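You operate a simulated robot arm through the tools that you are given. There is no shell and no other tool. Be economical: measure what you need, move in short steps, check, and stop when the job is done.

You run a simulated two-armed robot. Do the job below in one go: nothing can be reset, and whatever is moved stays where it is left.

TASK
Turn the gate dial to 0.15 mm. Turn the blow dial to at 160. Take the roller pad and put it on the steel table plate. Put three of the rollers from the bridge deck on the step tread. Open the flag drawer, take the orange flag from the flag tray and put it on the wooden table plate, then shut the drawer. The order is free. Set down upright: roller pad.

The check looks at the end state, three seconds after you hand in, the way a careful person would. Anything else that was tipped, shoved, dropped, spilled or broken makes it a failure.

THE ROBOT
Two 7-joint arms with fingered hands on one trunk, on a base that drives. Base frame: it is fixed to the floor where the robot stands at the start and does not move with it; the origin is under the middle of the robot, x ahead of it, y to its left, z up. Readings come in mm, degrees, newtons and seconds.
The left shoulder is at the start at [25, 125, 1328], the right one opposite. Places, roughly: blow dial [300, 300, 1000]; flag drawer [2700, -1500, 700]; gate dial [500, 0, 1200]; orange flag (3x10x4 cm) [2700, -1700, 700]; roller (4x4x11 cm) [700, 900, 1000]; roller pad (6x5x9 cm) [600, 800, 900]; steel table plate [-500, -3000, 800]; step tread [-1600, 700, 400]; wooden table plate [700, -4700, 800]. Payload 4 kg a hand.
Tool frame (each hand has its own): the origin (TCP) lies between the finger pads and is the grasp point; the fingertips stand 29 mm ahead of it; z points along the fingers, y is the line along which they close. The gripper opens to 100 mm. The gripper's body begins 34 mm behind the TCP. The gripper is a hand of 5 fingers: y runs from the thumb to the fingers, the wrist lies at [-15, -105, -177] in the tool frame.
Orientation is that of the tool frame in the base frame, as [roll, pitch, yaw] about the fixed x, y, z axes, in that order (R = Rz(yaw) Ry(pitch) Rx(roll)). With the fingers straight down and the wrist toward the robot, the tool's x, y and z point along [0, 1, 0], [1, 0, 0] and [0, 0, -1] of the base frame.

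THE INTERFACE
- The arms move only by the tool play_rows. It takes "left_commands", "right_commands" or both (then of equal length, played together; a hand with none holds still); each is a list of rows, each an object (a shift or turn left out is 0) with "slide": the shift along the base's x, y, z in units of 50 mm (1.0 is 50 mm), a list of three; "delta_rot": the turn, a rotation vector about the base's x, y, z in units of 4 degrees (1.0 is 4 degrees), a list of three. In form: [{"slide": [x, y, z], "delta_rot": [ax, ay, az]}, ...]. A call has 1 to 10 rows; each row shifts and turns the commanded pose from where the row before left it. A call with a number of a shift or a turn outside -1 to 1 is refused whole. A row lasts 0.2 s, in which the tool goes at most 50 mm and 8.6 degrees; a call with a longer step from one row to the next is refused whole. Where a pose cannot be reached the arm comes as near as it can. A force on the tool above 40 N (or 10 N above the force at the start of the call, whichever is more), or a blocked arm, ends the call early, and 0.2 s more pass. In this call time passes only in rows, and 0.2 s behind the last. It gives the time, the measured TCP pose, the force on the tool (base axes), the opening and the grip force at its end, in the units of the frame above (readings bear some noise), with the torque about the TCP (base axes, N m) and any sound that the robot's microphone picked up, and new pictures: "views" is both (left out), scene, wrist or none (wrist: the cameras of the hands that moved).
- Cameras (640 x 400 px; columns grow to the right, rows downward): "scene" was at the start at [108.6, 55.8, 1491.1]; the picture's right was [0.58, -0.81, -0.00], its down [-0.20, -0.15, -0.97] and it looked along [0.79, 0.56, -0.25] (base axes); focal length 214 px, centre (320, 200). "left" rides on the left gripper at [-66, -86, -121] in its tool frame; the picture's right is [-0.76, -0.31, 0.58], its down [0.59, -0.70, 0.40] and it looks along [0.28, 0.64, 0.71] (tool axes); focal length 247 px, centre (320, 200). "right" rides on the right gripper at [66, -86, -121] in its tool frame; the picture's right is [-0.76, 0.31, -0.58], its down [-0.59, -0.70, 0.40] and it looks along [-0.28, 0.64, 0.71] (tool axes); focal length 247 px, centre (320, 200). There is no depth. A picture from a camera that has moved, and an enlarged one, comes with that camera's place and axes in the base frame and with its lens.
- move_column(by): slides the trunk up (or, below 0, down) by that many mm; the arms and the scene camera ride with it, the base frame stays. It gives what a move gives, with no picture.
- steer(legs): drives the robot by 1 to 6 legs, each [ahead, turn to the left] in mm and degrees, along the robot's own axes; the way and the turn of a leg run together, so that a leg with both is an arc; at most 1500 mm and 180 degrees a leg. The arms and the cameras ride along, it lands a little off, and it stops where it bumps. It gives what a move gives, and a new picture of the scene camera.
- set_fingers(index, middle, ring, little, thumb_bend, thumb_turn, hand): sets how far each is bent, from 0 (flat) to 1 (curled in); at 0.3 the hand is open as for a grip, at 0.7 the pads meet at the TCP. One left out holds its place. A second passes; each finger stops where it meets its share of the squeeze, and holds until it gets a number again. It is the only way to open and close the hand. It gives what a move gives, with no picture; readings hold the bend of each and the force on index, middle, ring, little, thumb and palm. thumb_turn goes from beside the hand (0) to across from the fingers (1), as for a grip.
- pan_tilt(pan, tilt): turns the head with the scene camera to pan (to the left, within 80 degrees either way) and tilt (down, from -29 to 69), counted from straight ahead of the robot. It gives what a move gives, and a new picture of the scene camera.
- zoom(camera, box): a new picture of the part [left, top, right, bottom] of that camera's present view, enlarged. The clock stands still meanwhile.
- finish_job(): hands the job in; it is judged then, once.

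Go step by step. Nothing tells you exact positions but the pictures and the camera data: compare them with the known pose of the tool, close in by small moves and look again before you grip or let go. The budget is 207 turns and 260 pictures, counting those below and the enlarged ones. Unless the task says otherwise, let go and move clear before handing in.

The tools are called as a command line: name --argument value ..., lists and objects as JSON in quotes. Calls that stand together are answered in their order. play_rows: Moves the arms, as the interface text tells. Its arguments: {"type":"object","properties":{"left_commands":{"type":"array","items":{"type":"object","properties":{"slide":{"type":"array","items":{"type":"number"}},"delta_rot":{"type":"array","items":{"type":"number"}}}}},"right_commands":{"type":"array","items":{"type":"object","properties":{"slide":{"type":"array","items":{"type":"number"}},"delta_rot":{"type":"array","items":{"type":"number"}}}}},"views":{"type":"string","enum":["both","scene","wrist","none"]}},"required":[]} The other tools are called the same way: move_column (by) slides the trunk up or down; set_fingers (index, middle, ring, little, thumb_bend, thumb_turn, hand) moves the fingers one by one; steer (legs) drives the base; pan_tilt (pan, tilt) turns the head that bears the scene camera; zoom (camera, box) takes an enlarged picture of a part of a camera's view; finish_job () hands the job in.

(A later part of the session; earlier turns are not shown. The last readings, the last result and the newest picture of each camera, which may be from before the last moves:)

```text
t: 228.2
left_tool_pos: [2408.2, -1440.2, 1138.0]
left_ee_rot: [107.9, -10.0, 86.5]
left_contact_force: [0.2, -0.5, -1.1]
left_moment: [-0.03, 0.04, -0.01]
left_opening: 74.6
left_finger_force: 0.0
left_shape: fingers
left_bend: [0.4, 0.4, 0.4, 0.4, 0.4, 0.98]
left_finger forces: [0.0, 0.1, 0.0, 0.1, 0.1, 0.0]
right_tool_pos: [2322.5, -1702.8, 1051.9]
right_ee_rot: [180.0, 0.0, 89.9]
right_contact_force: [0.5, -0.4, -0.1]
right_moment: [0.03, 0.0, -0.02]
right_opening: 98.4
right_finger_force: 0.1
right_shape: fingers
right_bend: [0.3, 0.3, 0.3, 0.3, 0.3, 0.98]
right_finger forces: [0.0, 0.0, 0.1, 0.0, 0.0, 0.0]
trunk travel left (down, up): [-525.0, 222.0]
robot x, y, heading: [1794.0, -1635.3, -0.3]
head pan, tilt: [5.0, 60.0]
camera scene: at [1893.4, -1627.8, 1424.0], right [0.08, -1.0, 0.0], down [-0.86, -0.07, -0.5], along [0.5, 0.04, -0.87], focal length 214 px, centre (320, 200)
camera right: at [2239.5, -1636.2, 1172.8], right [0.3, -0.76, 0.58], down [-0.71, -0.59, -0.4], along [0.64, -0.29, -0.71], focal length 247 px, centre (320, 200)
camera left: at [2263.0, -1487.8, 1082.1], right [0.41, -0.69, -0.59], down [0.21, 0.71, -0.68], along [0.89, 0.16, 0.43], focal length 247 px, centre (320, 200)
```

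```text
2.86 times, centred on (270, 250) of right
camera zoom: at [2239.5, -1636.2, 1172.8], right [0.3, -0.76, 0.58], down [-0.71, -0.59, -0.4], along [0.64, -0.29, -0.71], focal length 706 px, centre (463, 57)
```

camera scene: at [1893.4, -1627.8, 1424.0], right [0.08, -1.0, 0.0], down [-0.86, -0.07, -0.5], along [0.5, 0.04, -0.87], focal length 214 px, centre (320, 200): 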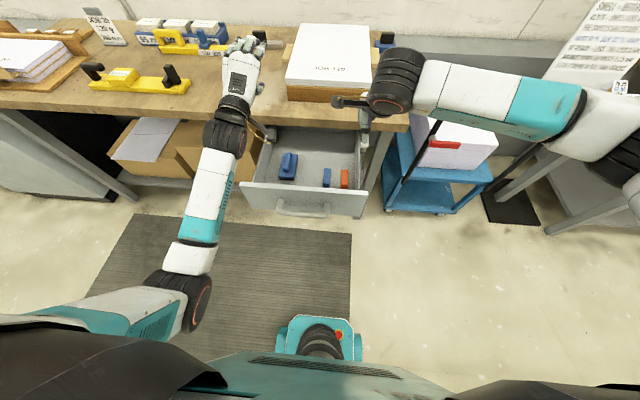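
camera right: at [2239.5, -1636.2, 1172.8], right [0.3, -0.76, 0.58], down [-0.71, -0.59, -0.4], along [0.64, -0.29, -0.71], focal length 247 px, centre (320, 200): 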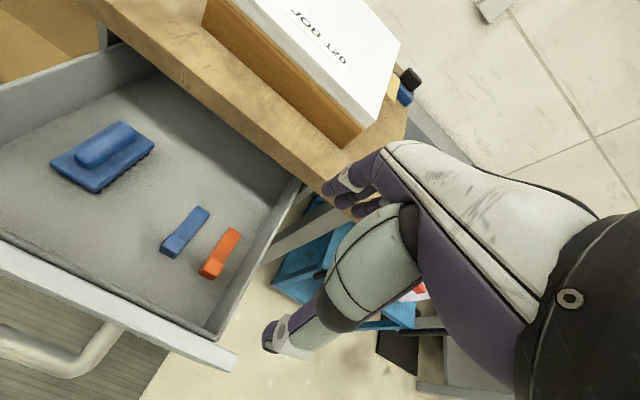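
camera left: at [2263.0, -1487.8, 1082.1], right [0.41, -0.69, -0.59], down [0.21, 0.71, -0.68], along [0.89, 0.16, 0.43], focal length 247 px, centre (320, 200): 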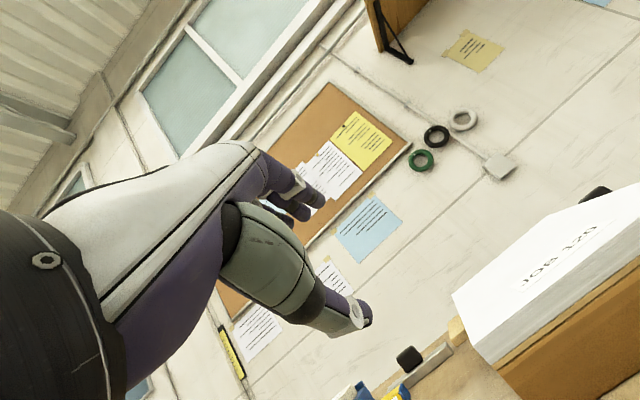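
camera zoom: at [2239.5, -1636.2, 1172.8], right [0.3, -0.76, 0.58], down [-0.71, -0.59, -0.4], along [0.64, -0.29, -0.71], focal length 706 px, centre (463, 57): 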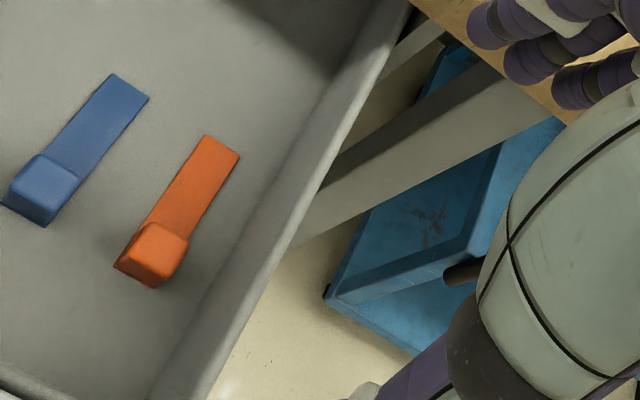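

The flag is a thin tongue with a raised block at about [2366, −1682], top z≈750, near the right wall; the left hand (fingers extending to +y) fits better. I pull the right hand away and turn the left hand's fingers back down.

play_rows --right_commands '[{"slide": [-0.2, -0.2, 0.9]}, {"slide": [-0.2, -0.2, 0.9]}, {"slide": [-0.2, -0.3, 0.9]}, {"slide": [-0.2, -0.3, 0.9]}, {"slide": [-0.2, -0.3, 0.9]}, {"slide": [-0.2, -0.3, 0.9]}, {"slide": [0, -0.3, 0.5]}, {"slide": [0, -0.3, 0]}, {"slide": [0, -0.3, 0]}, {"slide": [0, -0.3, 0]}]' --left_commands '[{"slide": [-0.1, 0, 0.1], "delta_rot": [-0.083, 0.957, 0.122]}, {"slide": [-0.1, 0, 0.1], "delta_rot": [-0.083, 0.957, 0.122]}, {"slide": [-0.1, 0, 0.1], "delta_rot": [-0.083, 0.957, 0.122]}, {"slide": [-0.1, 0, 0.1], "delta_rot": [-0.083, 0.957, 0.122]}, {"slide": [-0.1, 0, 0.1], "delta_rot": [-0.083, 0.957, 0.122]}, {"slide": [-0.1, 0, 0], "delta_rot": [-0.083, 0.957, 0.122]}, {"slide": [-0.1, 0, 0], "delta_rot": [-0.083, 0.957, 0.122]}, {"slide": [-0.1, 0, 0], "delta_rot": [-0.083, 0.957, 0.122]}, {"slide": [-0.1, 0, 0], "delta_rot": [-0.083, 0.957, 0.122]}, {"slide": [-0.1, 0, 0], "delta_rot": [-0.083, 0.957, 0.122]}]' --views "none"

play_rows --left_commands '[{"slide": [0, -0.2, 0], "delta_rot": [-0.083, 0.957, 0.122]}, {"slide": [0, -0.3, 0], "delta_rot": [-0.083, 0.957, 0.122]}, {"slide": [0, -0.5, 0], "delta_rot": [-0.083, 0.957, 0.122]}, {"slide": [0, -0.6, 0], "delta_rot": [-0.083, 0.957, 0.122]}, {"slide": [0, -0.6, 0], "delta_rot": [-0.083, 0.957, 0.122]}, {"slide": [0, -0.6, 0], "delta_rot": [-0.083, 0.957, 0.122]}, {"slide": [0, -0.6, 0], "delta_rot": [-0.083, 0.957, 0.122]}, {"slide": [0, -0.6, 0], "delta_rot": [-0.083, 0.957, 0.122]}, {"slide": [0, -0.4, 0], "delta_rot": [-0.083, 0.957, 0.122]}]' --views "both"

```text
t: 230.4
left_tool_pos: [2358.3, -1440.6, 1163.1]
left_ee_rot: [146.1, -4.1, 86.6]
left_contact_force: [-0.2, 0.7, -0.2]
left_moment: [-0.01, 0.04, 0.02]
left_opening: 74.6
left_finger_force: 0.1
left_shape: fingers
left_bend: [0.4, 0.4, 0.4, 0.4, 0.4, 0.98]
left_finger forces: [0.0, 0.0, 0.0, 0.1, 0.0, 0.1]
right_tool_pos: [2263.3, -1845.1, 1347.7]
right_ee_rot: [180.0, 0.0, 89.7]
right_contact_force: [0.4, 0.1, -0.7]
right_moment: [-0.02, 0.01, 0.0]
right_opening: 98.6
right_finger_force: 0.1
right_shape: fingers
right_bend: [0.3, 0.3, 0.3, 0.3, 0.3, 0.98]
right_finger forces: [0.0, 0.0, 0.1, 0.0, 0.0, 0.0]
trunk travel left (down, up): [-525.0, 222.0]
robot x, y, heading: [1793.2, -1636.2, -0.4]
head pan, tilt: [5.0, 60.0]
```

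```text
t: 232.4
left_tool_pos: [2358.4, -1661.2, 1162.8]
left_ee_rot: [-179.3, -0.1, 89.9]
left_contact_force: [-0.1, -0.3, 0.2]
left_moment: [0.02, 0.03, 0.0]
left_opening: 74.7
left_finger_force: 0.0
left_shape: fingers
left_bend: [0.4, 0.4, 0.4, 0.4, 0.4, 0.98]
left_finger forces: [0.0, 0.1, 0.1, 0.1, 0.0, 0.0]
right_tool_pos: [2264.1, -1844.9, 1347.7]
right_ee_rot: [-180.0, 0.0, 89.7]
right_contact_force: [-0.6, 0.3, -0.8]
right_moment: [0.02, 0.02, 0.0]
right_opening: 98.7
right_finger_force: 0.0
right_shape: fingers
right_bend: [0.3, 0.3, 0.3, 0.3, 0.3, 0.98]
right_finger forces: [0.1, 0.0, 0.1, 0.0, 0.0, 0.0]
trunk travel left (down, up): [-525.0, 222.0]
robot x, y, heading: [1793.2, -1633.3, -0.4]
head pan, tilt: [5.0, 60.0]
camera scene: at [1893.1, -1628.9, 1424.0], right [0.08, -1.0, 0.0], down [-0.86, -0.07, -0.5], along [0.5, 0.04, -0.87], focal length 214 px, centre (320, 200)
camera left: at [2272.9, -1726.8, 1283.6], right [-0.31, -0.76, -0.57], down [-0.71, 0.59, -0.39], along [0.63, 0.28, -0.72], focal length 247 px, centre (320, 200)
```

scene: 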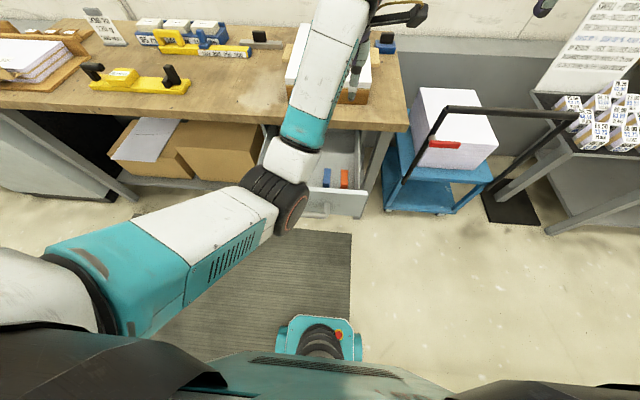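
left: 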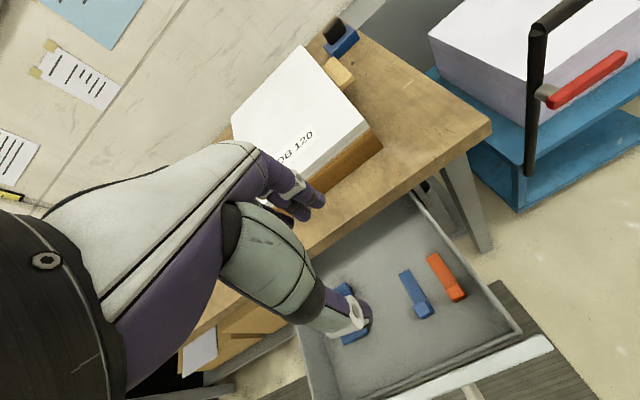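

set_fingers --hand "left" --ring 1.0 --little 1.0 --index 0.42 --middle 0.42 --thumb_bend 0.42

play_rows --left_commands '[{"slide": [0.03, -0.06, -0.87]}, {"slide": [0.03, -0.06, -0.87]}, {"slide": [0.03, -0.06, -0.87]}, {"slide": [0.03, -0.06, -0.87]}, {"slide": [0.03, -0.06, -0.87]}]' --views "both"

```text
t: 233.4
left_tool_pos: [2357.8, -1660.6, 1162.4]
left_ee_rot: [-179.6, 0.0, 89.9]
left_contact_force: [0.0, 0.3, 0.6]
left_moment: [-0.03, -0.03, -0.01]
left_opening: 70.2
left_finger_force: 0.1
left_shape: fingers
left_bend: [0.42, 0.42, 1.0, 1.0, 0.42, 0.98]
left_finger forces: [0.0, 0.0, 0.0, 0.1, 0.1, 0.0]
right_tool_pos: [2263.0, -1845.5, 1347.0]
right_ee_rot: [179.8, 0.1, 89.7]
right_contact_force: [0.3, 0.1, -0.2]
right_moment: [0.03, 0.0, -0.03]
right_opening: 98.5
right_finger_force: 0.0
right_shape: fingers
right_bend: [0.3, 0.3, 0.3, 0.3, 0.3, 0.98]
right_finger forces: [0.0, 0.0, 0.0, 0.0, 0.0, 0.0]
trunk travel left (down, up): [-525.0, 222.0]
robot x, y, heading: [1793.5, -1634.8, -0.6]
head pan, tilt: [5.0, 60.0]
```

```text
t: 234.6
left_tool_pos: [2364.9, -1676.0, 944.2]
left_ee_rot: [-179.5, 0.0, 89.9]
left_contact_force: [0.3, 0.2, -0.4]
left_moment: [0.02, 0.02, 0.0]
left_opening: 70.0
left_finger_force: 0.1
left_shape: fingers
left_bend: [0.42, 0.42, 1.0, 1.0, 0.42, 0.98]
left_finger forces: [0.0, 0.0, 0.0, 0.1, 0.1, 0.0]
right_tool_pos: [2265.3, -1844.4, 1347.6]
right_ee_rot: [180.0, -0.1, 89.7]
right_contact_force: [0.1, -0.3, 0.4]
right_moment: [-0.01, 0.0, -0.01]
right_opening: 98.4
right_finger_force: 0.0
right_shape: fingers
right_bend: [0.3, 0.3, 0.3, 0.3, 0.3, 0.98]
right_finger forces: [0.1, 0.0, 0.0, 0.0, 0.0, 0.0]
trunk travel left (down, up): [-525.0, 222.0]
robot x, y, heading: [1793.6, -1634.4, -0.3]
head pan, tilt: [5.0, 60.0]
camera scene: at [1893.1, -1628.5, 1424.0], right [0.08, -1.0, 0.0], down [-0.86, -0.07, -0.5], along [0.5, 0.04, -0.87], focal length 214 px, centre (320, 200)
camera left: at [2279.5, -1741.3, 1065.9], right [-0.31, -0.76, -0.57], down [-0.71, 0.59, -0.39], along [0.64, 0.28, -0.72], focal length 247 px, centre (320, 200)
```

scene: 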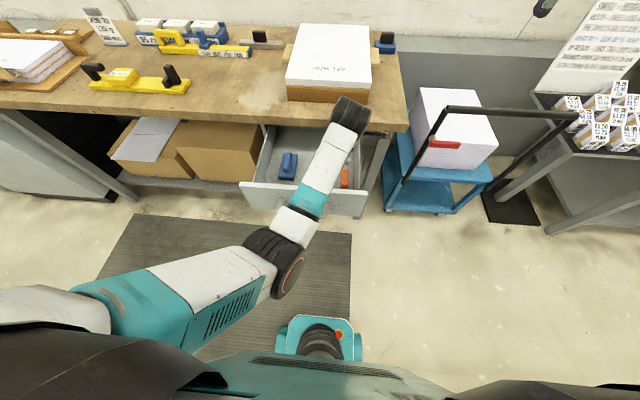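
left: 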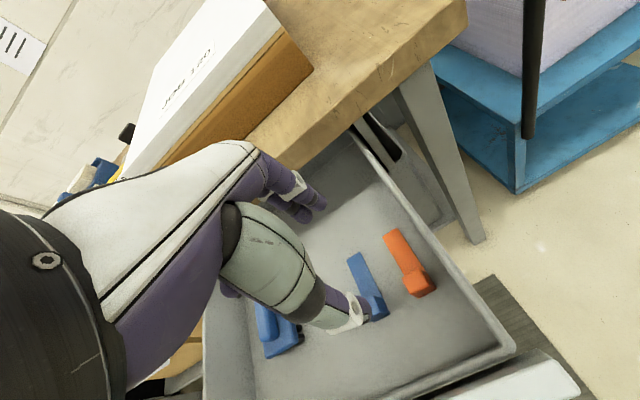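

zoom --camera "left" --box '[300, 180, 540, 380]'

```text
2.00 times, centred on (420, 280) of left
camera zoom: at [2279.5, -1741.3, 1065.9], right [-0.31, -0.76, -0.57], down [-0.71, 0.59, -0.39], along [0.64, 0.28, -0.72], focal length 494 px, centre (120, 40)
```

zoom: 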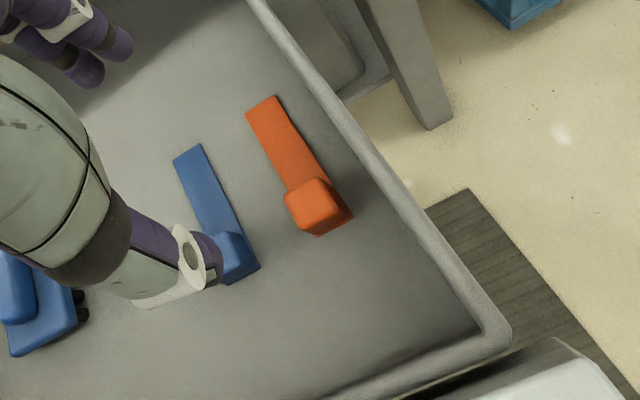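

play_rows --left_commands '[{"slide": [0, -0.08, -0.9]}, {"slide": [0, -0.08, -0.9]}, {"slide": [0, 0, -0.9]}, {"slide": [0, 0, -0.5]}]' --views "wrist"

zoom --camera "left" --box '[200, 160, 440, 360]'

```text
t: 235.6
left_tool_pos: [2364.4, -1683.5, 785.0]
left_ee_rot: [-179.5, 0.0, 89.9]
left_contact_force: [0.4, 0.5, -0.4]
left_moment: [-0.04, -0.02, 0.01]
left_opening: 70.0
left_finger_force: 0.0
left_shape: fingers
left_bend: [0.42, 0.42, 1.0, 1.0, 0.42, 0.98]
left_finger forces: [0.1, 0.1, 0.0, 0.0, 0.1, 0.0]
right_tool_pos: [2263.9, -1846.2, 1347.1]
right_ee_rot: [-180.0, 0.0, 89.6]
right_contact_force: [0.3, 0.1, -0.5]
right_moment: [0.03, -0.02, 0.01]
right_opening: 98.7
right_finger_force: 0.2
right_shape: fingers
right_bend: [0.3, 0.3, 0.3, 0.3, 0.3, 0.98]
right_finger forces: [0.0, 0.0, 0.0, 0.0, 0.0, 0.1]
trunk travel left (down, up): [-525.0, 222.0]
robot x, y, heading: [1796.8, -1634.9, -0.4]
head pan, tilt: [5.0, 60.0]
camera left: at [2279.0, -1749.2, 905.8], right [-0.31, -0.76, -0.57], down [-0.7, 0.59, -0.39], along [0.64, 0.28, -0.72], focal length 247 px, centre (320, 200)
```

left: 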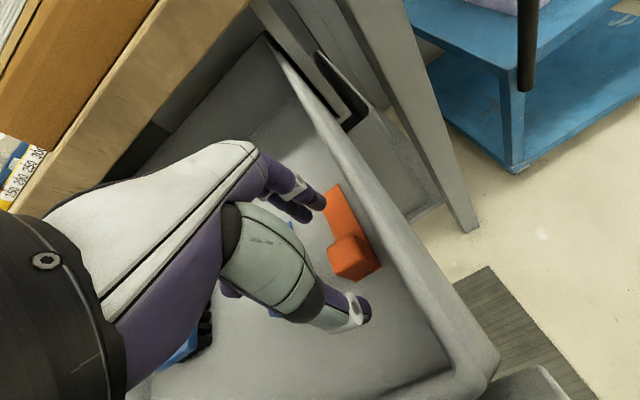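

```text
2.00 times, centred on (320, 260) of left
camera zoom: at [2279.0, -1749.2, 905.8], right [-0.31, -0.76, -0.57], down [-0.7, 0.59, -0.39], along [0.64, 0.28, -0.72], focal length 494 px, centre (320, 80)
```

zoom: 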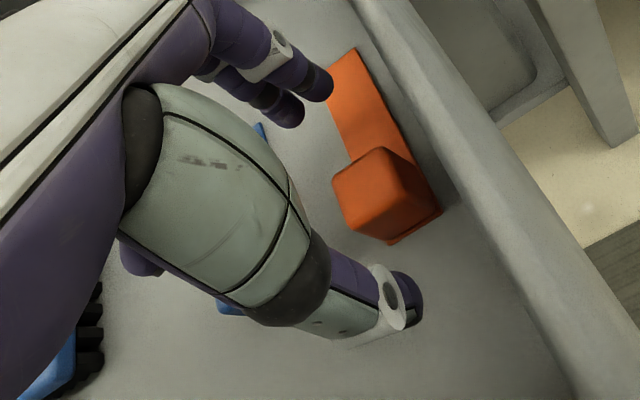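

play_rows --left_commands '[{"slide": [0.03, -0.1, -0.2], "delta_rot": [0, 0, 1]}, {"slide": [0, 0, -0.2], "delta_rot": [0, 0, 1]}, {"slide": [0, 0, -0.2]}, {"slide": [0, 0, -0.06]}]' --views "both"

zoom --camera "left" --box '[200, 160, 440, 360]'

```text
t: 236.6
left_tool_pos: [2366.3, -1690.1, 753.9]
left_ee_rot: [-179.4, 0.1, 97.9]
left_contact_force: [0.5, 0.6, -0.1]
left_moment: [-0.01, 0.02, 0.0]
left_opening: 69.9
left_finger_force: 0.0
left_shape: fingers
left_bend: [0.42, 0.42, 1.0, 1.0, 0.42, 0.98]
left_finger forces: [0.1, 0.1, 0.1, 0.0, 0.1, 0.1]
right_tool_pos: [2264.0, -1844.8, 1346.3]
right_ee_rot: [179.9, 0.1, 89.6]
right_contact_force: [-0.5, -0.1, -0.1]
right_moment: [0.0, 0.03, 0.0]
right_opening: 98.5
right_finger_force: 0.0
right_shape: fingers
right_bend: [0.3, 0.3, 0.3, 0.3, 0.3, 0.98]
right_finger forces: [0.0, 0.1, 0.1, 0.1, 0.0, 0.0]
trunk travel left (down, up): [-525.0, 222.0]
robot x, y, heading: [1794.4, -1634.6, -0.0]
head pan, tilt: [5.0, 60.0]
camera scene: at [1892.9, -1628.2, 1424.0], right [0.08, -1.0, 0.0], down [-0.86, -0.07, -0.5], along [0.5, 0.04, -0.87], focal length 214 px, centre (320, 200)
camera left: at [2290.4, -1766.0, 874.3], right [-0.2, -0.79, -0.57], down [-0.78, 0.49, -0.39], along [0.59, 0.37, -0.72], focal length 247 px, centre (320, 200)
```

scene: 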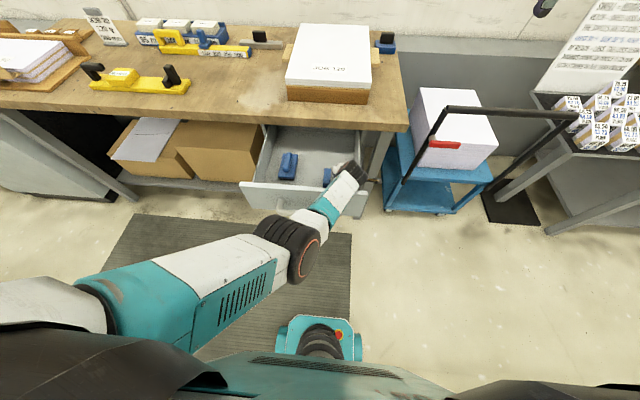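
left: 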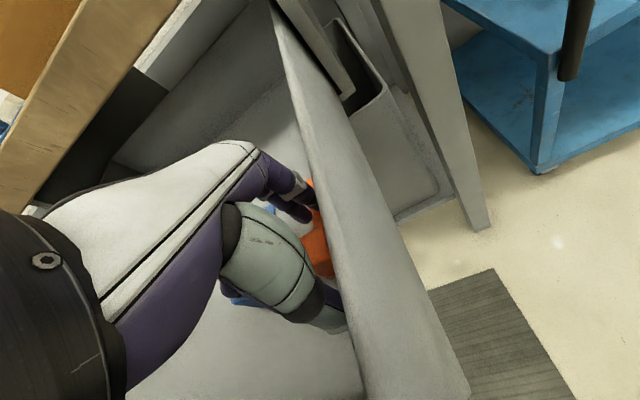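

```text
2.00 times, centred on (320, 260) of left
camera zoom: at [2290.4, -1766.0, 874.3], right [-0.2, -0.79, -0.57], down [-0.78, 0.49, -0.39], along [0.59, 0.37, -0.72], focal length 494 px, centre (320, 80)
```

zoom: 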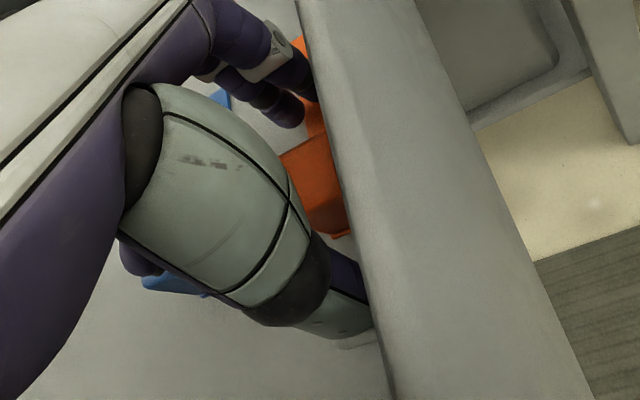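

play_rows --left_commands '[{"slide": [0, 0, -0.08]}, {"slide": [0, 0, 0]}]' --views "none"

set_fingers --hand "left" --index 0.75 --middle 0.75 --thumb_bend 0.75

zoom --camera "left" --box '[200, 160, 440, 360]'

```text
t: 237.2
left_tool_pos: [2364.8, -1688.3, 748.6]
left_ee_rot: [-179.5, 0.0, 97.8]
left_contact_force: [-0.1, -0.2, 0.5]
left_moment: [0.0, 0.01, 0.01]
left_opening: 70.0
left_finger_force: 0.1
left_shape: fingers
left_bend: [0.42, 0.42, 1.0, 1.0, 0.42, 0.98]
left_finger forces: [0.1, 0.1, 0.0, 0.1, 0.0, 0.1]
right_tool_pos: [2263.1, -1844.9, 1348.2]
right_ee_rot: [179.8, 0.0, 89.7]
right_contact_force: [0.4, 0.7, -0.3]
right_moment: [0.01, 0.02, -0.02]
right_opening: 98.6
right_finger_force: 0.1
right_shape: fingers
right_bend: [0.3, 0.3, 0.3, 0.3, 0.3, 0.98]
right_finger forces: [0.0, 0.0, 0.0, 0.0, 0.0, 0.0]
trunk travel left (down, up): [-525.0, 222.0]
robot x, y, heading: [1792.5, -1634.7, -0.2]
head pan, tilt: [5.0, 60.0]
```

```text
t: 238.2
left_tool_pos: [2365.6, -1687.9, 748.0]
left_ee_rot: [-179.6, -0.1, 97.8]
left_contact_force: [0.2, 0.6, 1.5]
left_moment: [-0.03, -0.02, -0.02]
left_opening: 19.5
left_finger_force: 14.6
left_shape: fingers
left_bend: [0.62, 0.66, 1.0, 1.0, 0.64, 0.94]
left_finger forces: [9.3, 5.8, 0.0, 0.0, 14.3, 0.1]
right_tool_pos: [2263.1, -1845.0, 1347.3]
right_ee_rot: [179.9, 0.0, 89.7]
right_contact_force: [0.2, -0.8, -0.3]
right_moment: [-0.01, -0.01, -0.02]
right_opening: 98.5
right_finger_force: 0.0
right_shape: fingers
right_bend: [0.3, 0.3, 0.3, 0.3, 0.3, 0.98]
right_finger forces: [0.1, 0.0, 0.0, 0.0, 0.1, 0.0]
trunk travel left (down, up): [-525.0, 222.0]
robot x, y, heading: [1793.4, -1636.2, -0.3]
head pan, tilt: [5.0, 60.0]
```

```text
2.00 times, centred on (320, 260) of left
camera zoom: at [2290.8, -1765.3, 870.0], right [-0.2, -0.79, -0.57], down [-0.78, 0.49, -0.39], along [0.59, 0.37, -0.72], focal length 494 px, centre (320, 80)
```

zoom: 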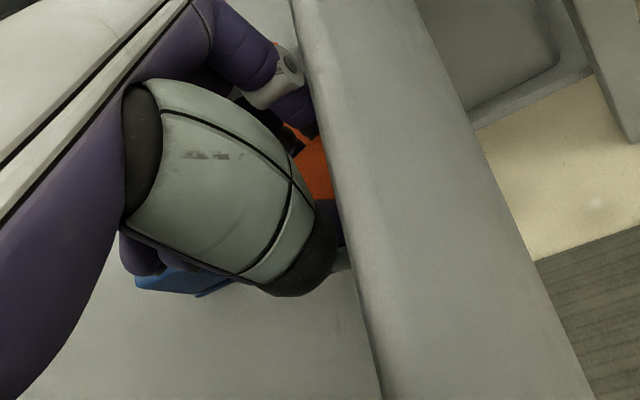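

Good grip on the block. I lift slowly straight up.

play_rows --left_commands '[{"slide": [0, 0.05, 0.3]}, {"slide": [0, 0.05, 0.5]}, {"slide": [0, 0, 0.7]}, {"slide": [0, 0, 0.9]}, {"slide": [0, 0, 0.9]}]' --views "both"

```text
t: 239.6
left_tool_pos: [2401.5, -1626.9, 930.6]
left_ee_rot: [176.7, -3.5, 100.7]
left_contact_force: [-0.1, 0.2, 0.4]
left_moment: [-0.01, 0.03, 0.01]
left_opening: 19.6
left_finger_force: 14.4
left_shape: fingers
left_bend: [0.62, 0.66, 1.0, 1.0, 0.64, 0.94]
left_finger forces: [8.5, 6.0, 0.0, 0.0, 14.3, 0.0]
right_tool_pos: [2263.7, -1844.4, 1346.8]
right_ee_rot: [179.9, 0.0, 89.7]
right_contact_force: [0.0, 0.6, 0.1]
right_moment: [-0.02, -0.03, 0.01]
right_opening: 98.4
right_finger_force: 0.1
right_shape: fingers
right_bend: [0.3, 0.3, 0.3, 0.3, 0.3, 0.98]
right_finger forces: [0.0, 0.0, 0.1, 0.1, 0.0, 0.0]
trunk travel left (down, up): [-525.0, 222.0]
robot x, y, heading: [1796.9, -1639.6, -0.1]
head pan, tilt: [5.0, 60.0]
stopped in row 5 (left hand): the arm was blocked; the commanded pose is now the measured one
camera scene: at [1893.4, -1627.7, 1424.0], right [0.08, -1.0, 0.0], down [-0.86, -0.07, -0.5], along [0.5, 0.04, -0.87], focal length 214 px, centre (320, 200)
camera left: at [2321.9, -1716.0, 1041.9], right [-0.14, -0.76, -0.64], down [-0.78, 0.48, -0.4], along [0.61, 0.45, -0.65], focal length 247 px, centre (320, 200)
```

scene: 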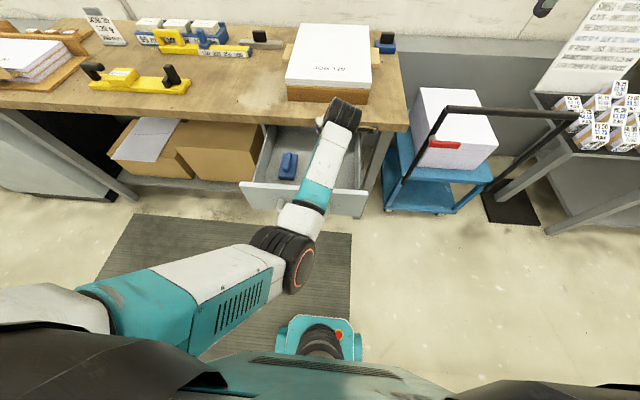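
left: 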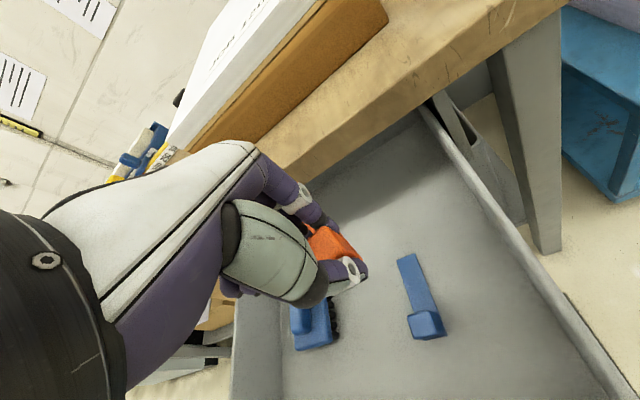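

The flag is out. I back the base off and raise the left hand with the flag.

steer --legs '[[-300, 0]]'

play_rows --left_commands '[{"slide": [0, 0.4, 0.6]}, {"slide": [0, 0.4, 0.8]}, {"slide": [0, 0.4, 0.8]}, {"slide": [0, 0.4, 0.8]}, {"slide": [0, 0.4, 0.8]}, {"slide": [0, 0.4, 0.8]}]' --views "both"

```text
t: 241.7
left_tool_pos: [2099.1, -1626.7, 930.4]
left_ee_rot: [176.7, -3.6, 100.4]
left_contact_force: [-0.9, 0.1, -0.1]
left_moment: [0.0, 0.0, -0.02]
left_opening: 19.4
left_finger_force: 14.0
left_shape: fingers
left_bend: [0.62, 0.66, 1.0, 1.0, 0.64, 0.94]
left_finger forces: [8.7, 6.1, 0.0, 0.0, 14.3, 0.0]
right_tool_pos: [1963.5, -1844.6, 1348.0]
right_ee_rot: [179.9, 0.0, 89.5]
right_contact_force: [0.9, 0.7, 0.1]
right_moment: [0.0, -0.01, -0.03]
right_opening: 98.3
right_finger_force: 0.0
right_shape: fingers
right_bend: [0.3, 0.3, 0.3, 0.3, 0.3, 0.98]
right_finger forces: [0.1, 0.0, 0.0, 0.1, 0.0, 0.1]
trunk travel left (down, up): [-525.0, 222.0]
robot x, y, heading: [1497.2, -1633.2, -0.5]
head pan, tilt: [5.0, 60.0]
camera scene: at [1593.7, -1626.9, 1424.1], right [0.08, -1.0, 0.0], down [-0.86, -0.07, -0.5], along [0.5, 0.04, -0.87], focal length 214 px, centre (320, 200)
```

scene: 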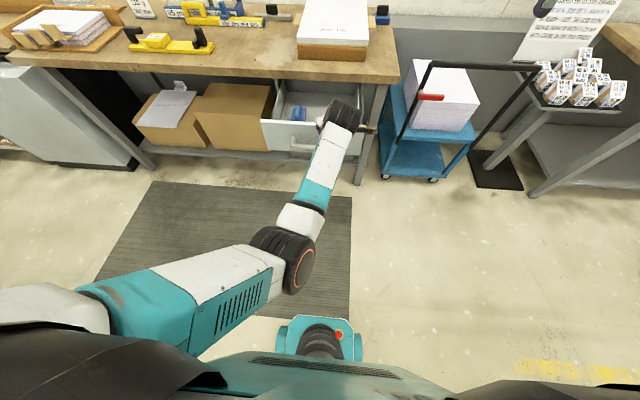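

```text
t: 243.1
left_tool_pos: [2100.6, -1506.2, 1161.2]
left_ee_rot: [176.8, -3.8, 100.4]
left_contact_force: [0.3, 0.5, -1.2]
left_moment: [0.0, 0.01, -0.02]
left_opening: 19.4
left_finger_force: 14.8
left_shape: fingers
left_bend: [0.62, 0.73, 1.0, 1.0, 0.64, 0.94]
left_finger forces: [8.4, 6.0, 0.0, 0.1, 14.1, 0.0]
right_tool_pos: [1965.4, -1843.1, 1348.1]
right_ee_rot: [179.9, -0.1, 89.6]
right_contact_force: [0.1, 0.6, 0.0]
right_moment: [-0.01, -0.05, -0.02]
right_opening: 98.3
right_finger_force: 0.1
right_shape: fingers
right_bend: [0.3, 0.3, 0.3, 0.3, 0.3, 0.98]
right_finger forces: [0.0, 0.0, 0.0, 0.0, 0.1, 0.1]
trunk travel left (down, up): [-525.0, 222.0]
robot x, y, heading: [1499.7, -1630.5, -0.4]
head pan, tilt: [5.0, 60.0]
camera scene: at [1594.8, -1626.4, 1424.0], right [0.08, -1.0, 0.0], down [-0.86, -0.07, -0.5], along [0.5, 0.04, -0.87], focal length 214 px, centre (320, 200)
camera left: at [2022.7, -1594.5, 1271.3], right [-0.14, -0.75, -0.64], down [-0.78, 0.48, -0.4], along [0.61, 0.44, -0.66], focal length 247 px, centre (320, 200)
```

scene: 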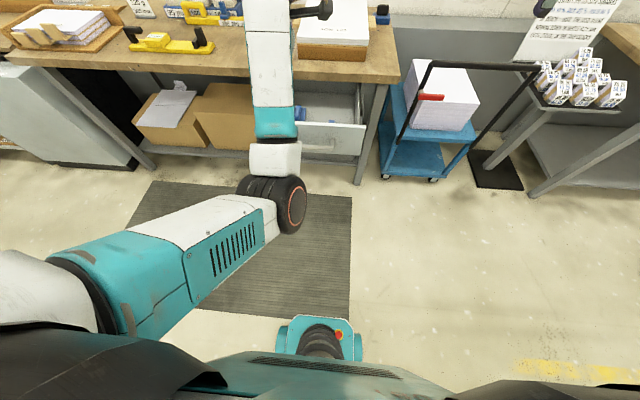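
left: 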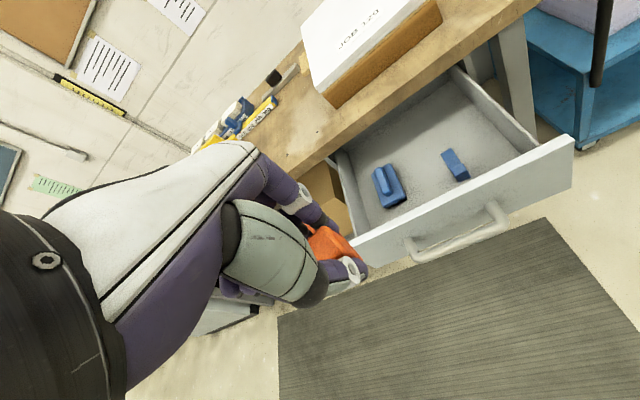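

Now I bring the right hand in front of the drawer handle to push it shut, moving the left hand with the flag aside.

set_fingers --hand "right" --index 0.6 --middle 0.6 --ring 0.6 --little 0.6 --thumb_bend 0.6

play_rows --right_commands '[{"slide": [0.156, 0.354, -0.754]}, {"slide": [0.156, 0.354, -0.754]}, {"slide": [0.156, 0.354, -0.754]}, {"slide": [0.156, 0.354, -0.754]}, {"slide": [0.156, 0.354, -0.754]}, {"slide": [0.156, 0.354, -0.754]}, {"slide": [0.156, 0.354, -0.754]}, {"slide": [0.156, 0.354, -0.754]}]' --left_commands '[{"slide": [-0.2, 0.3, 0.1]}, {"slide": [-0.2, 0.3, 0.1]}, {"slide": [-0.2, 0.3, 0.1]}, {"slide": [-0.2, 0.3, 0.1]}, {"slide": [-0.2, 0.3, 0.1]}, {"slide": [-0.2, 0.3, 0.1]}, {"slide": [-0.2, 0.3, 0.1]}, {"slide": [-0.2, 0.3, 0.1]}]' --views "scene"

```text
t: 244.1
left_tool_pos: [2101.1, -1506.3, 1160.3]
left_ee_rot: [176.7, -3.6, 100.4]
left_contact_force: [-0.6, 0.1, -0.5]
left_moment: [0.05, 0.0, 0.0]
left_opening: 19.3
left_finger_force: 14.3
left_shape: fingers
left_bend: [0.62, 0.73, 1.0, 1.0, 0.64, 0.94]
left_finger forces: [8.5, 6.0, 0.0, 0.0, 14.2, 0.0]
right_tool_pos: [1966.3, -1843.5, 1348.4]
right_ee_rot: [179.9, 0.0, 89.6]
right_contact_force: [0.7, 0.0, -1.4]
right_moment: [-0.01, -0.01, 0.0]
right_opening: 25.9
right_finger_force: 0.2
right_shape: fingers
right_bend: [0.6, 0.6, 0.6, 0.6, 0.6, 0.98]
right_finger forces: [0.0, 0.0, 0.0, 0.0, 0.1, 0.0]
trunk travel left (down, up): [-525.0, 222.0]
robot x, y, heading: [1494.8, -1631.4, -0.6]
head pan, tilt: [5.0, 60.0]
```

```text
t: 245.9
left_tool_pos: [2021.6, -1387.6, 1199.0]
left_ee_rot: [176.7, -3.8, 100.4]
left_contact_force: [0.0, 0.2, -1.0]
left_moment: [0.0, 0.0, 0.02]
left_opening: 19.1
left_finger_force: 14.1
left_shape: fingers
left_bend: [0.62, 0.73, 1.0, 1.0, 0.64, 0.94]
left_finger forces: [8.3, 6.0, 0.1, 0.0, 14.1, 0.0]
right_tool_pos: [2028.3, -1703.6, 1044.9]
right_ee_rot: [180.0, 0.0, 89.6]
right_contact_force: [-0.5, 0.6, 0.8]
right_moment: [0.04, 0.0, 0.0]
right_opening: 26.0
right_finger_force: 0.0
right_shape: fingers
right_bend: [0.6, 0.6, 0.6, 0.6, 0.6, 0.98]
right_finger forces: [0.1, 0.1, 0.1, 0.1, 0.0, 0.1]
trunk travel left (down, up): [-525.0, 222.0]
robot x, y, heading: [1493.6, -1633.4, -0.3]
head pan, tilt: [5.0, 60.0]
camera scene: at [1595.1, -1626.9, 1424.0], right [0.08, -1.0, 0.0], down [-0.86, -0.07, -0.5], along [0.5, 0.04, -0.87], focal length 214 px, centre (320, 200)
```

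scene: 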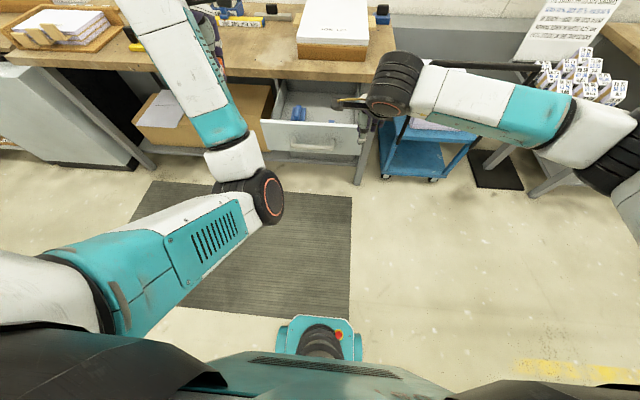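

play_rows --right_commands '[{"slide": [0.18, 0.37, -0.85]}, {"slide": [0.18, 0.37, -0.85]}, {"slide": [0.18, 0.37, -0.85]}, {"slide": [0.18, 0.37, -0.85]}, {"slide": [0.18, 0.37, -0.85]}, {"slide": [0.18, 0.37, -0.85]}, {"slide": [0.18, 0.37, -0.85]}]' --views "both"

```text
t: 247.5
left_tool_pos: [2018.8, -1377.8, 1198.5]
left_ee_rot: [176.5, -3.5, 100.8]
left_contact_force: [0.1, 2.3, 0.1]
left_moment: [-0.14, -0.01, -0.06]
left_opening: 19.5
left_finger_force: 14.1
left_shape: fingers
left_bend: [0.62, 0.73, 1.0, 1.0, 0.64, 0.94]
left_finger forces: [8.4, 6.0, 0.0, 0.0, 14.2, 0.1]
right_tool_pos: [2090.6, -1570.8, 749.0]
right_ee_rot: [179.8, 0.4, 89.6]
right_contact_force: [0.4, -4.0, 0.2]
right_moment: [0.23, 0.12, 0.04]
right_opening: 25.4
right_finger_force: 0.0
right_shape: fingers
right_bend: [0.6, 0.6, 0.6, 0.6, 0.6, 0.98]
right_finger forces: [0.0, 0.1, 0.0, 0.1, 0.0, 0.0]
trunk travel left (down, up): [-525.0, 222.0]
robot x, y, heading: [1497.2, -1634.5, -0.0]
head pan, tilt: [5.0, 60.0]
camera scene: at [1593.1, -1619.9, 1424.2], right [0.08, -1.0, 0.0], down [-0.86, -0.08, -0.5], along [0.5, 0.04, -0.87], focal length 214 px, centre (320, 200)
camera right: at [2007.2, -1502.4, 869.2], right [0.3, -0.75, 0.58], down [-0.71, -0.59, -0.4], along [0.64, -0.29, -0.71], focal length 247 px, centre (320, 200)
```

scene: 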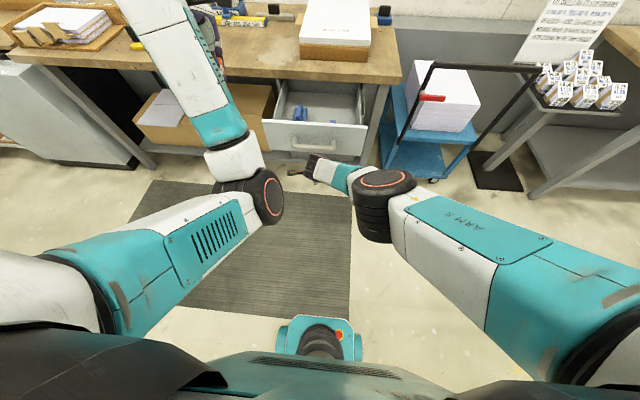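
right: 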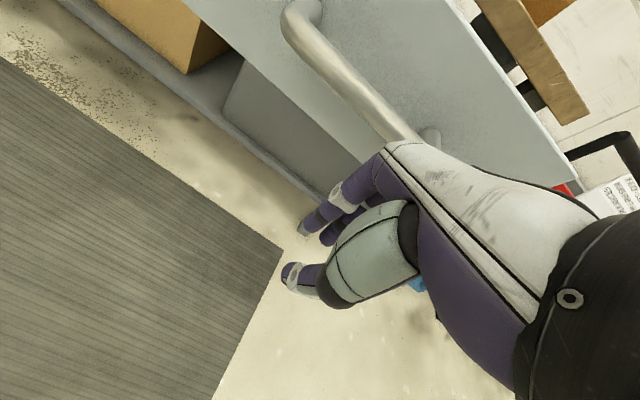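

play_rows --right_commands '[{"slide": [0, -0.35, 0]}, {"slide": [0, -0.3, 0]}, {"slide": [0, 0, 0]}]' --left_commands '[{"slide": [0, 0.4, 0.3]}, {"slide": [0, 0.4, 0.3]}, {"slide": [0, 0.4, 0.3]}]' --views "both"

```text
t: 248.3
left_tool_pos: [2020.9, -1325.5, 1244.5]
left_ee_rot: [176.6, -3.7, 100.4]
left_contact_force: [0.4, 0.0, 0.1]
left_moment: [-0.02, -0.03, -0.03]
left_opening: 19.2
left_finger_force: 13.6
left_shape: fingers
left_bend: [0.62, 0.73, 1.0, 1.0, 0.64, 0.94]
left_finger forces: [8.2, 6.0, 0.0, 0.1, 14.2, 0.0]
right_tool_pos: [2089.7, -1602.9, 748.6]
right_ee_rot: [180.0, 0.1, 89.7]
right_contact_force: [0.4, 0.2, 0.6]
right_moment: [-0.02, -0.01, -0.04]
right_opening: 25.7
right_finger_force: 0.0
right_shape: fingers
right_bend: [0.6, 0.6, 0.6, 0.6, 0.6, 0.98]
right_finger forces: [0.1, 0.1, 0.0, 0.0, 0.0, 0.1]
trunk travel left (down, up): [-525.0, 222.0]
robot x, y, heading: [1499.8, -1634.0, -0.2]
head pan, tilt: [5.0, 60.0]
camera scene: at [1594.7, -1625.4, 1424.1], right [0.08, -1.0, 0.0], down [-0.86, -0.07, -0.5], along [0.5, 0.04, -0.87], focal length 214 px, centre (320, 200)
camera right: at [2006.6, -1536.7, 870.0], right [0.3, -0.76, 0.58], down [-0.71, -0.59, -0.4], along [0.64, -0.29, -0.71], focal length 247 px, centre (320, 200)
camera left: at [1942.4, -1414.2, 1356.2], right [-0.14, -0.76, -0.64], down [-0.78, 0.48, -0.4], along [0.61, 0.44, -0.65], focal length 247 px, centre (320, 200)
```

scene: 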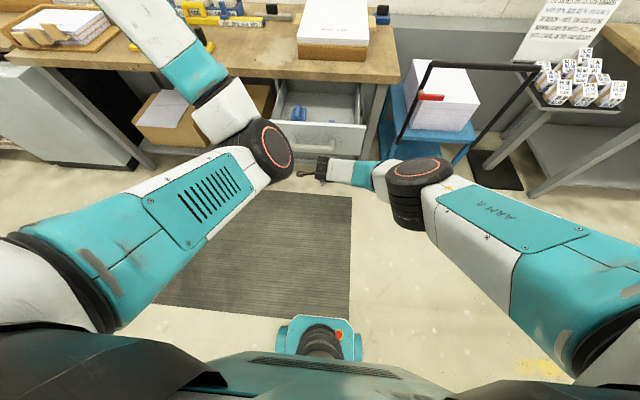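
right: 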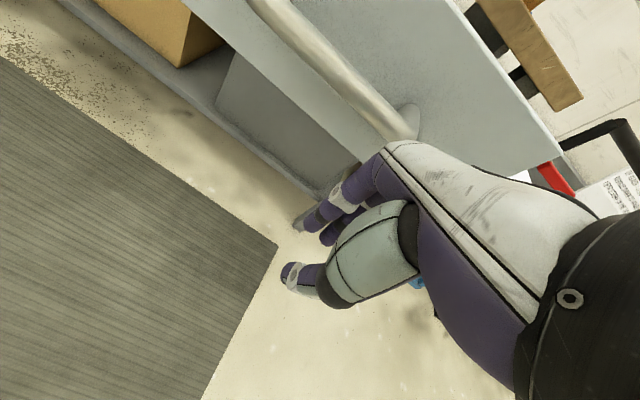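
left: 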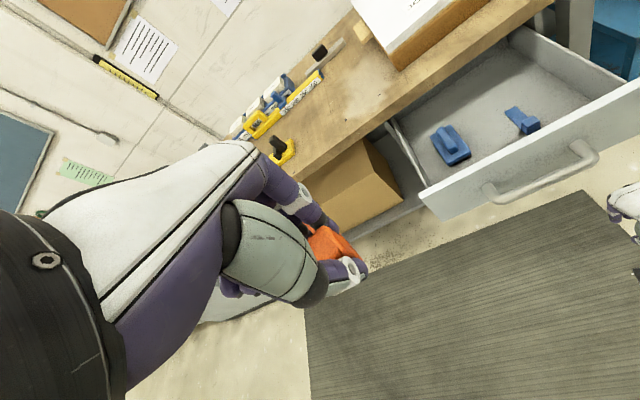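

steer --legs '[[300, 0]]'

```text
t: 250.3
left_tool_pos: [2321.9, -1327.1, 1244.9]
left_ee_rot: [176.7, -3.7, 100.5]
left_contact_force: [0.5, 1.1, 0.1]
left_moment: [0.0, 0.03, -0.02]
left_opening: 19.8
left_finger_force: 13.6
left_shape: fingers
left_bend: [0.62, 0.73, 1.0, 1.0, 0.64, 0.94]
left_finger forces: [8.3, 5.9, 0.0, 0.0, 14.1, 0.0]
right_tool_pos: [2391.7, -1605.7, 748.5]
right_ee_rot: [179.9, 0.0, 89.7]
right_contact_force: [0.4, 0.0, 0.0]
right_moment: [-0.01, 0.03, 0.01]
right_opening: 25.8
right_finger_force: 0.0
right_shape: fingers
right_bend: [0.6, 0.6, 0.6, 0.6, 0.6, 0.98]
right_finger forces: [0.0, 0.1, 0.0, 0.1, 0.1, 0.0]
trunk travel left (down, up): [-525.0, 222.0]
robot x, y, heading: [1795.8, -1636.2, -0.2]
head pan, tilt: [5.0, 60.0]
camera scene: at [1896.7, -1628.3, 1423.9], right [0.08, -1.0, 0.0], down [-0.86, -0.07, -0.5], along [0.5, 0.04, -0.87], focal length 214 px, centre (320, 200)
```

scene: 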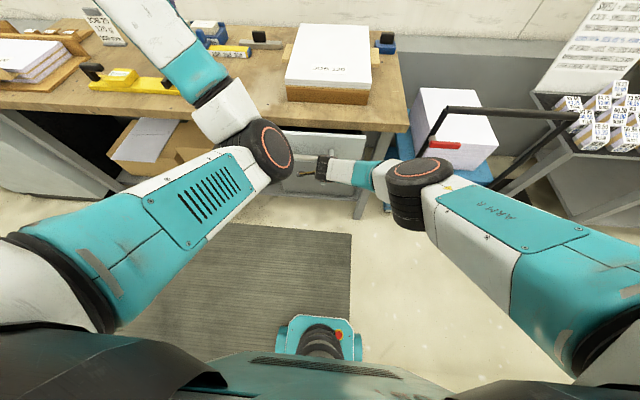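

play_rows --right_commands '[{"slide": [0.2, 0, 0]}, {"slide": [0.2, 0, 0]}, {"slide": [0.2, 0, 0]}, {"slide": [0.2, 0, 0]}, {"slide": [0.2, 0, 0]}, {"slide": [0.2, 0, 0]}]' --views "wrist"

```text
t: 251.7
left_tool_pos: [2320.8, -1329.2, 1245.0]
left_ee_rot: [176.6, -3.6, 100.5]
left_contact_force: [0.1, -0.7, -0.6]
left_moment: [-0.01, -0.03, 0.0]
left_opening: 19.3
left_finger_force: 14.3
left_shape: fingers
left_bend: [0.62, 0.73, 1.0, 1.0, 0.64, 0.94]
left_finger forces: [8.3, 5.9, 0.0, 0.1, 14.2, 0.0]
right_tool_pos: [2407.5, -1608.1, 747.9]
right_ee_rot: [179.8, 0.0, 89.7]
right_contact_force: [-0.6, -0.6, 0.8]
right_moment: [-0.05, -0.04, 0.01]
right_opening: 25.6
right_finger_force: 0.3
right_shape: fingers
right_bend: [0.6, 0.6, 0.6, 0.6, 0.6, 0.98]
right_finger forces: [0.0, 0.8, 0.0, 0.1, 0.0, 0.0]
right hand out of reach, approached as far as the arm can: row 2, 3, 4, 5, 6
trunk travel left (down, up): [-525.0, 222.0]
robot x, y, heading: [1797.2, -1631.3, -0.4]
head pan, tilt: [5.0, 60.0]
camera right: at [2324.2, -1542.0, 869.7], right [0.3, -0.76, 0.58], down [-0.71, -0.59, -0.4], along [0.64, -0.29, -0.71], focal length 247 px, centre (320, 200)
```

right: 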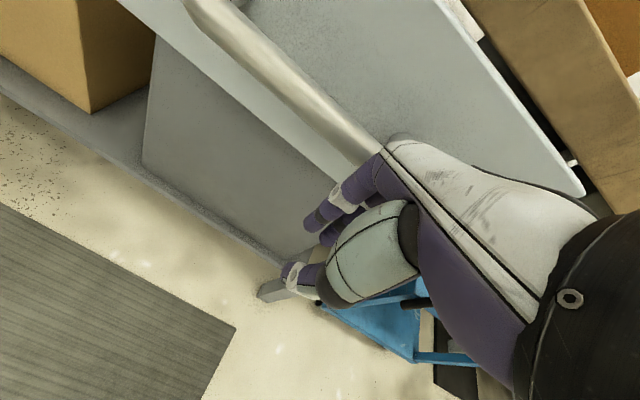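

steer --legs '[[45, 0]]'

zoom --camera "right" --box '[160, 0, 640, 300]'

```text
t: 252.7
left_tool_pos: [2359.1, -1329.1, 1244.8]
left_ee_rot: [176.6, -3.7, 100.5]
left_contact_force: [0.1, -0.4, -0.3]
left_moment: [0.0, -0.01, -0.02]
left_opening: 19.4
left_finger_force: 14.1
left_shape: fingers
left_bend: [0.62, 0.73, 1.0, 1.0, 0.64, 0.94]
left_finger forces: [8.2, 6.0, 0.1, 0.0, 14.2, 0.0]
right_tool_pos: [2439.7, -1605.9, 744.5]
right_ee_rot: [-179.5, 0.0, 89.8]
right_contact_force: [-5.6, -0.9, -0.6]
right_moment: [0.02, -0.16, -0.08]
right_opening: 25.6
right_finger_force: 2.8
right_shape: fingers
right_bend: [0.6, 0.62, 0.6, 0.6, 0.6, 0.98]
right_finger forces: [0.0, 5.8, 0.0, 0.1, 0.0, 0.0]
trunk travel left (down, up): [-525.0, 222.0]
robot x, y, heading: [1835.0, -1636.5, -0.2]
head pan, tilt: [5.0, 60.0]
stopped in leg 1: the force on the tool passed its limit (the readings are from after the stop); the commanded pose is now the measured one
camera scene: at [1933.8, -1628.6, 1424.1], right [0.08, -1.0, 0.0], down [-0.86, -0.07, -0.5], along [0.5, 0.04, -0.87], focal length 214 px, centre (320, 200)
```

scene: 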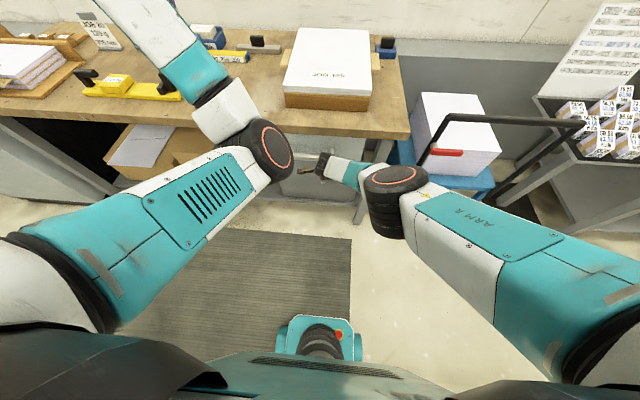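

```text
1.33 times, centred on (400, 150) of right
camera zoom: at [2357.7, -1539.4, 866.5], right [0.31, -0.76, 0.57], down [-0.71, -0.59, -0.39], along [0.63, -0.28, -0.72], focal length 329 px, centre (213, 267)
```

zoom: 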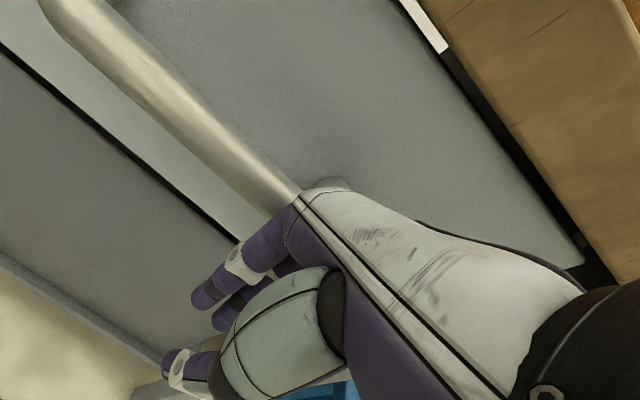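

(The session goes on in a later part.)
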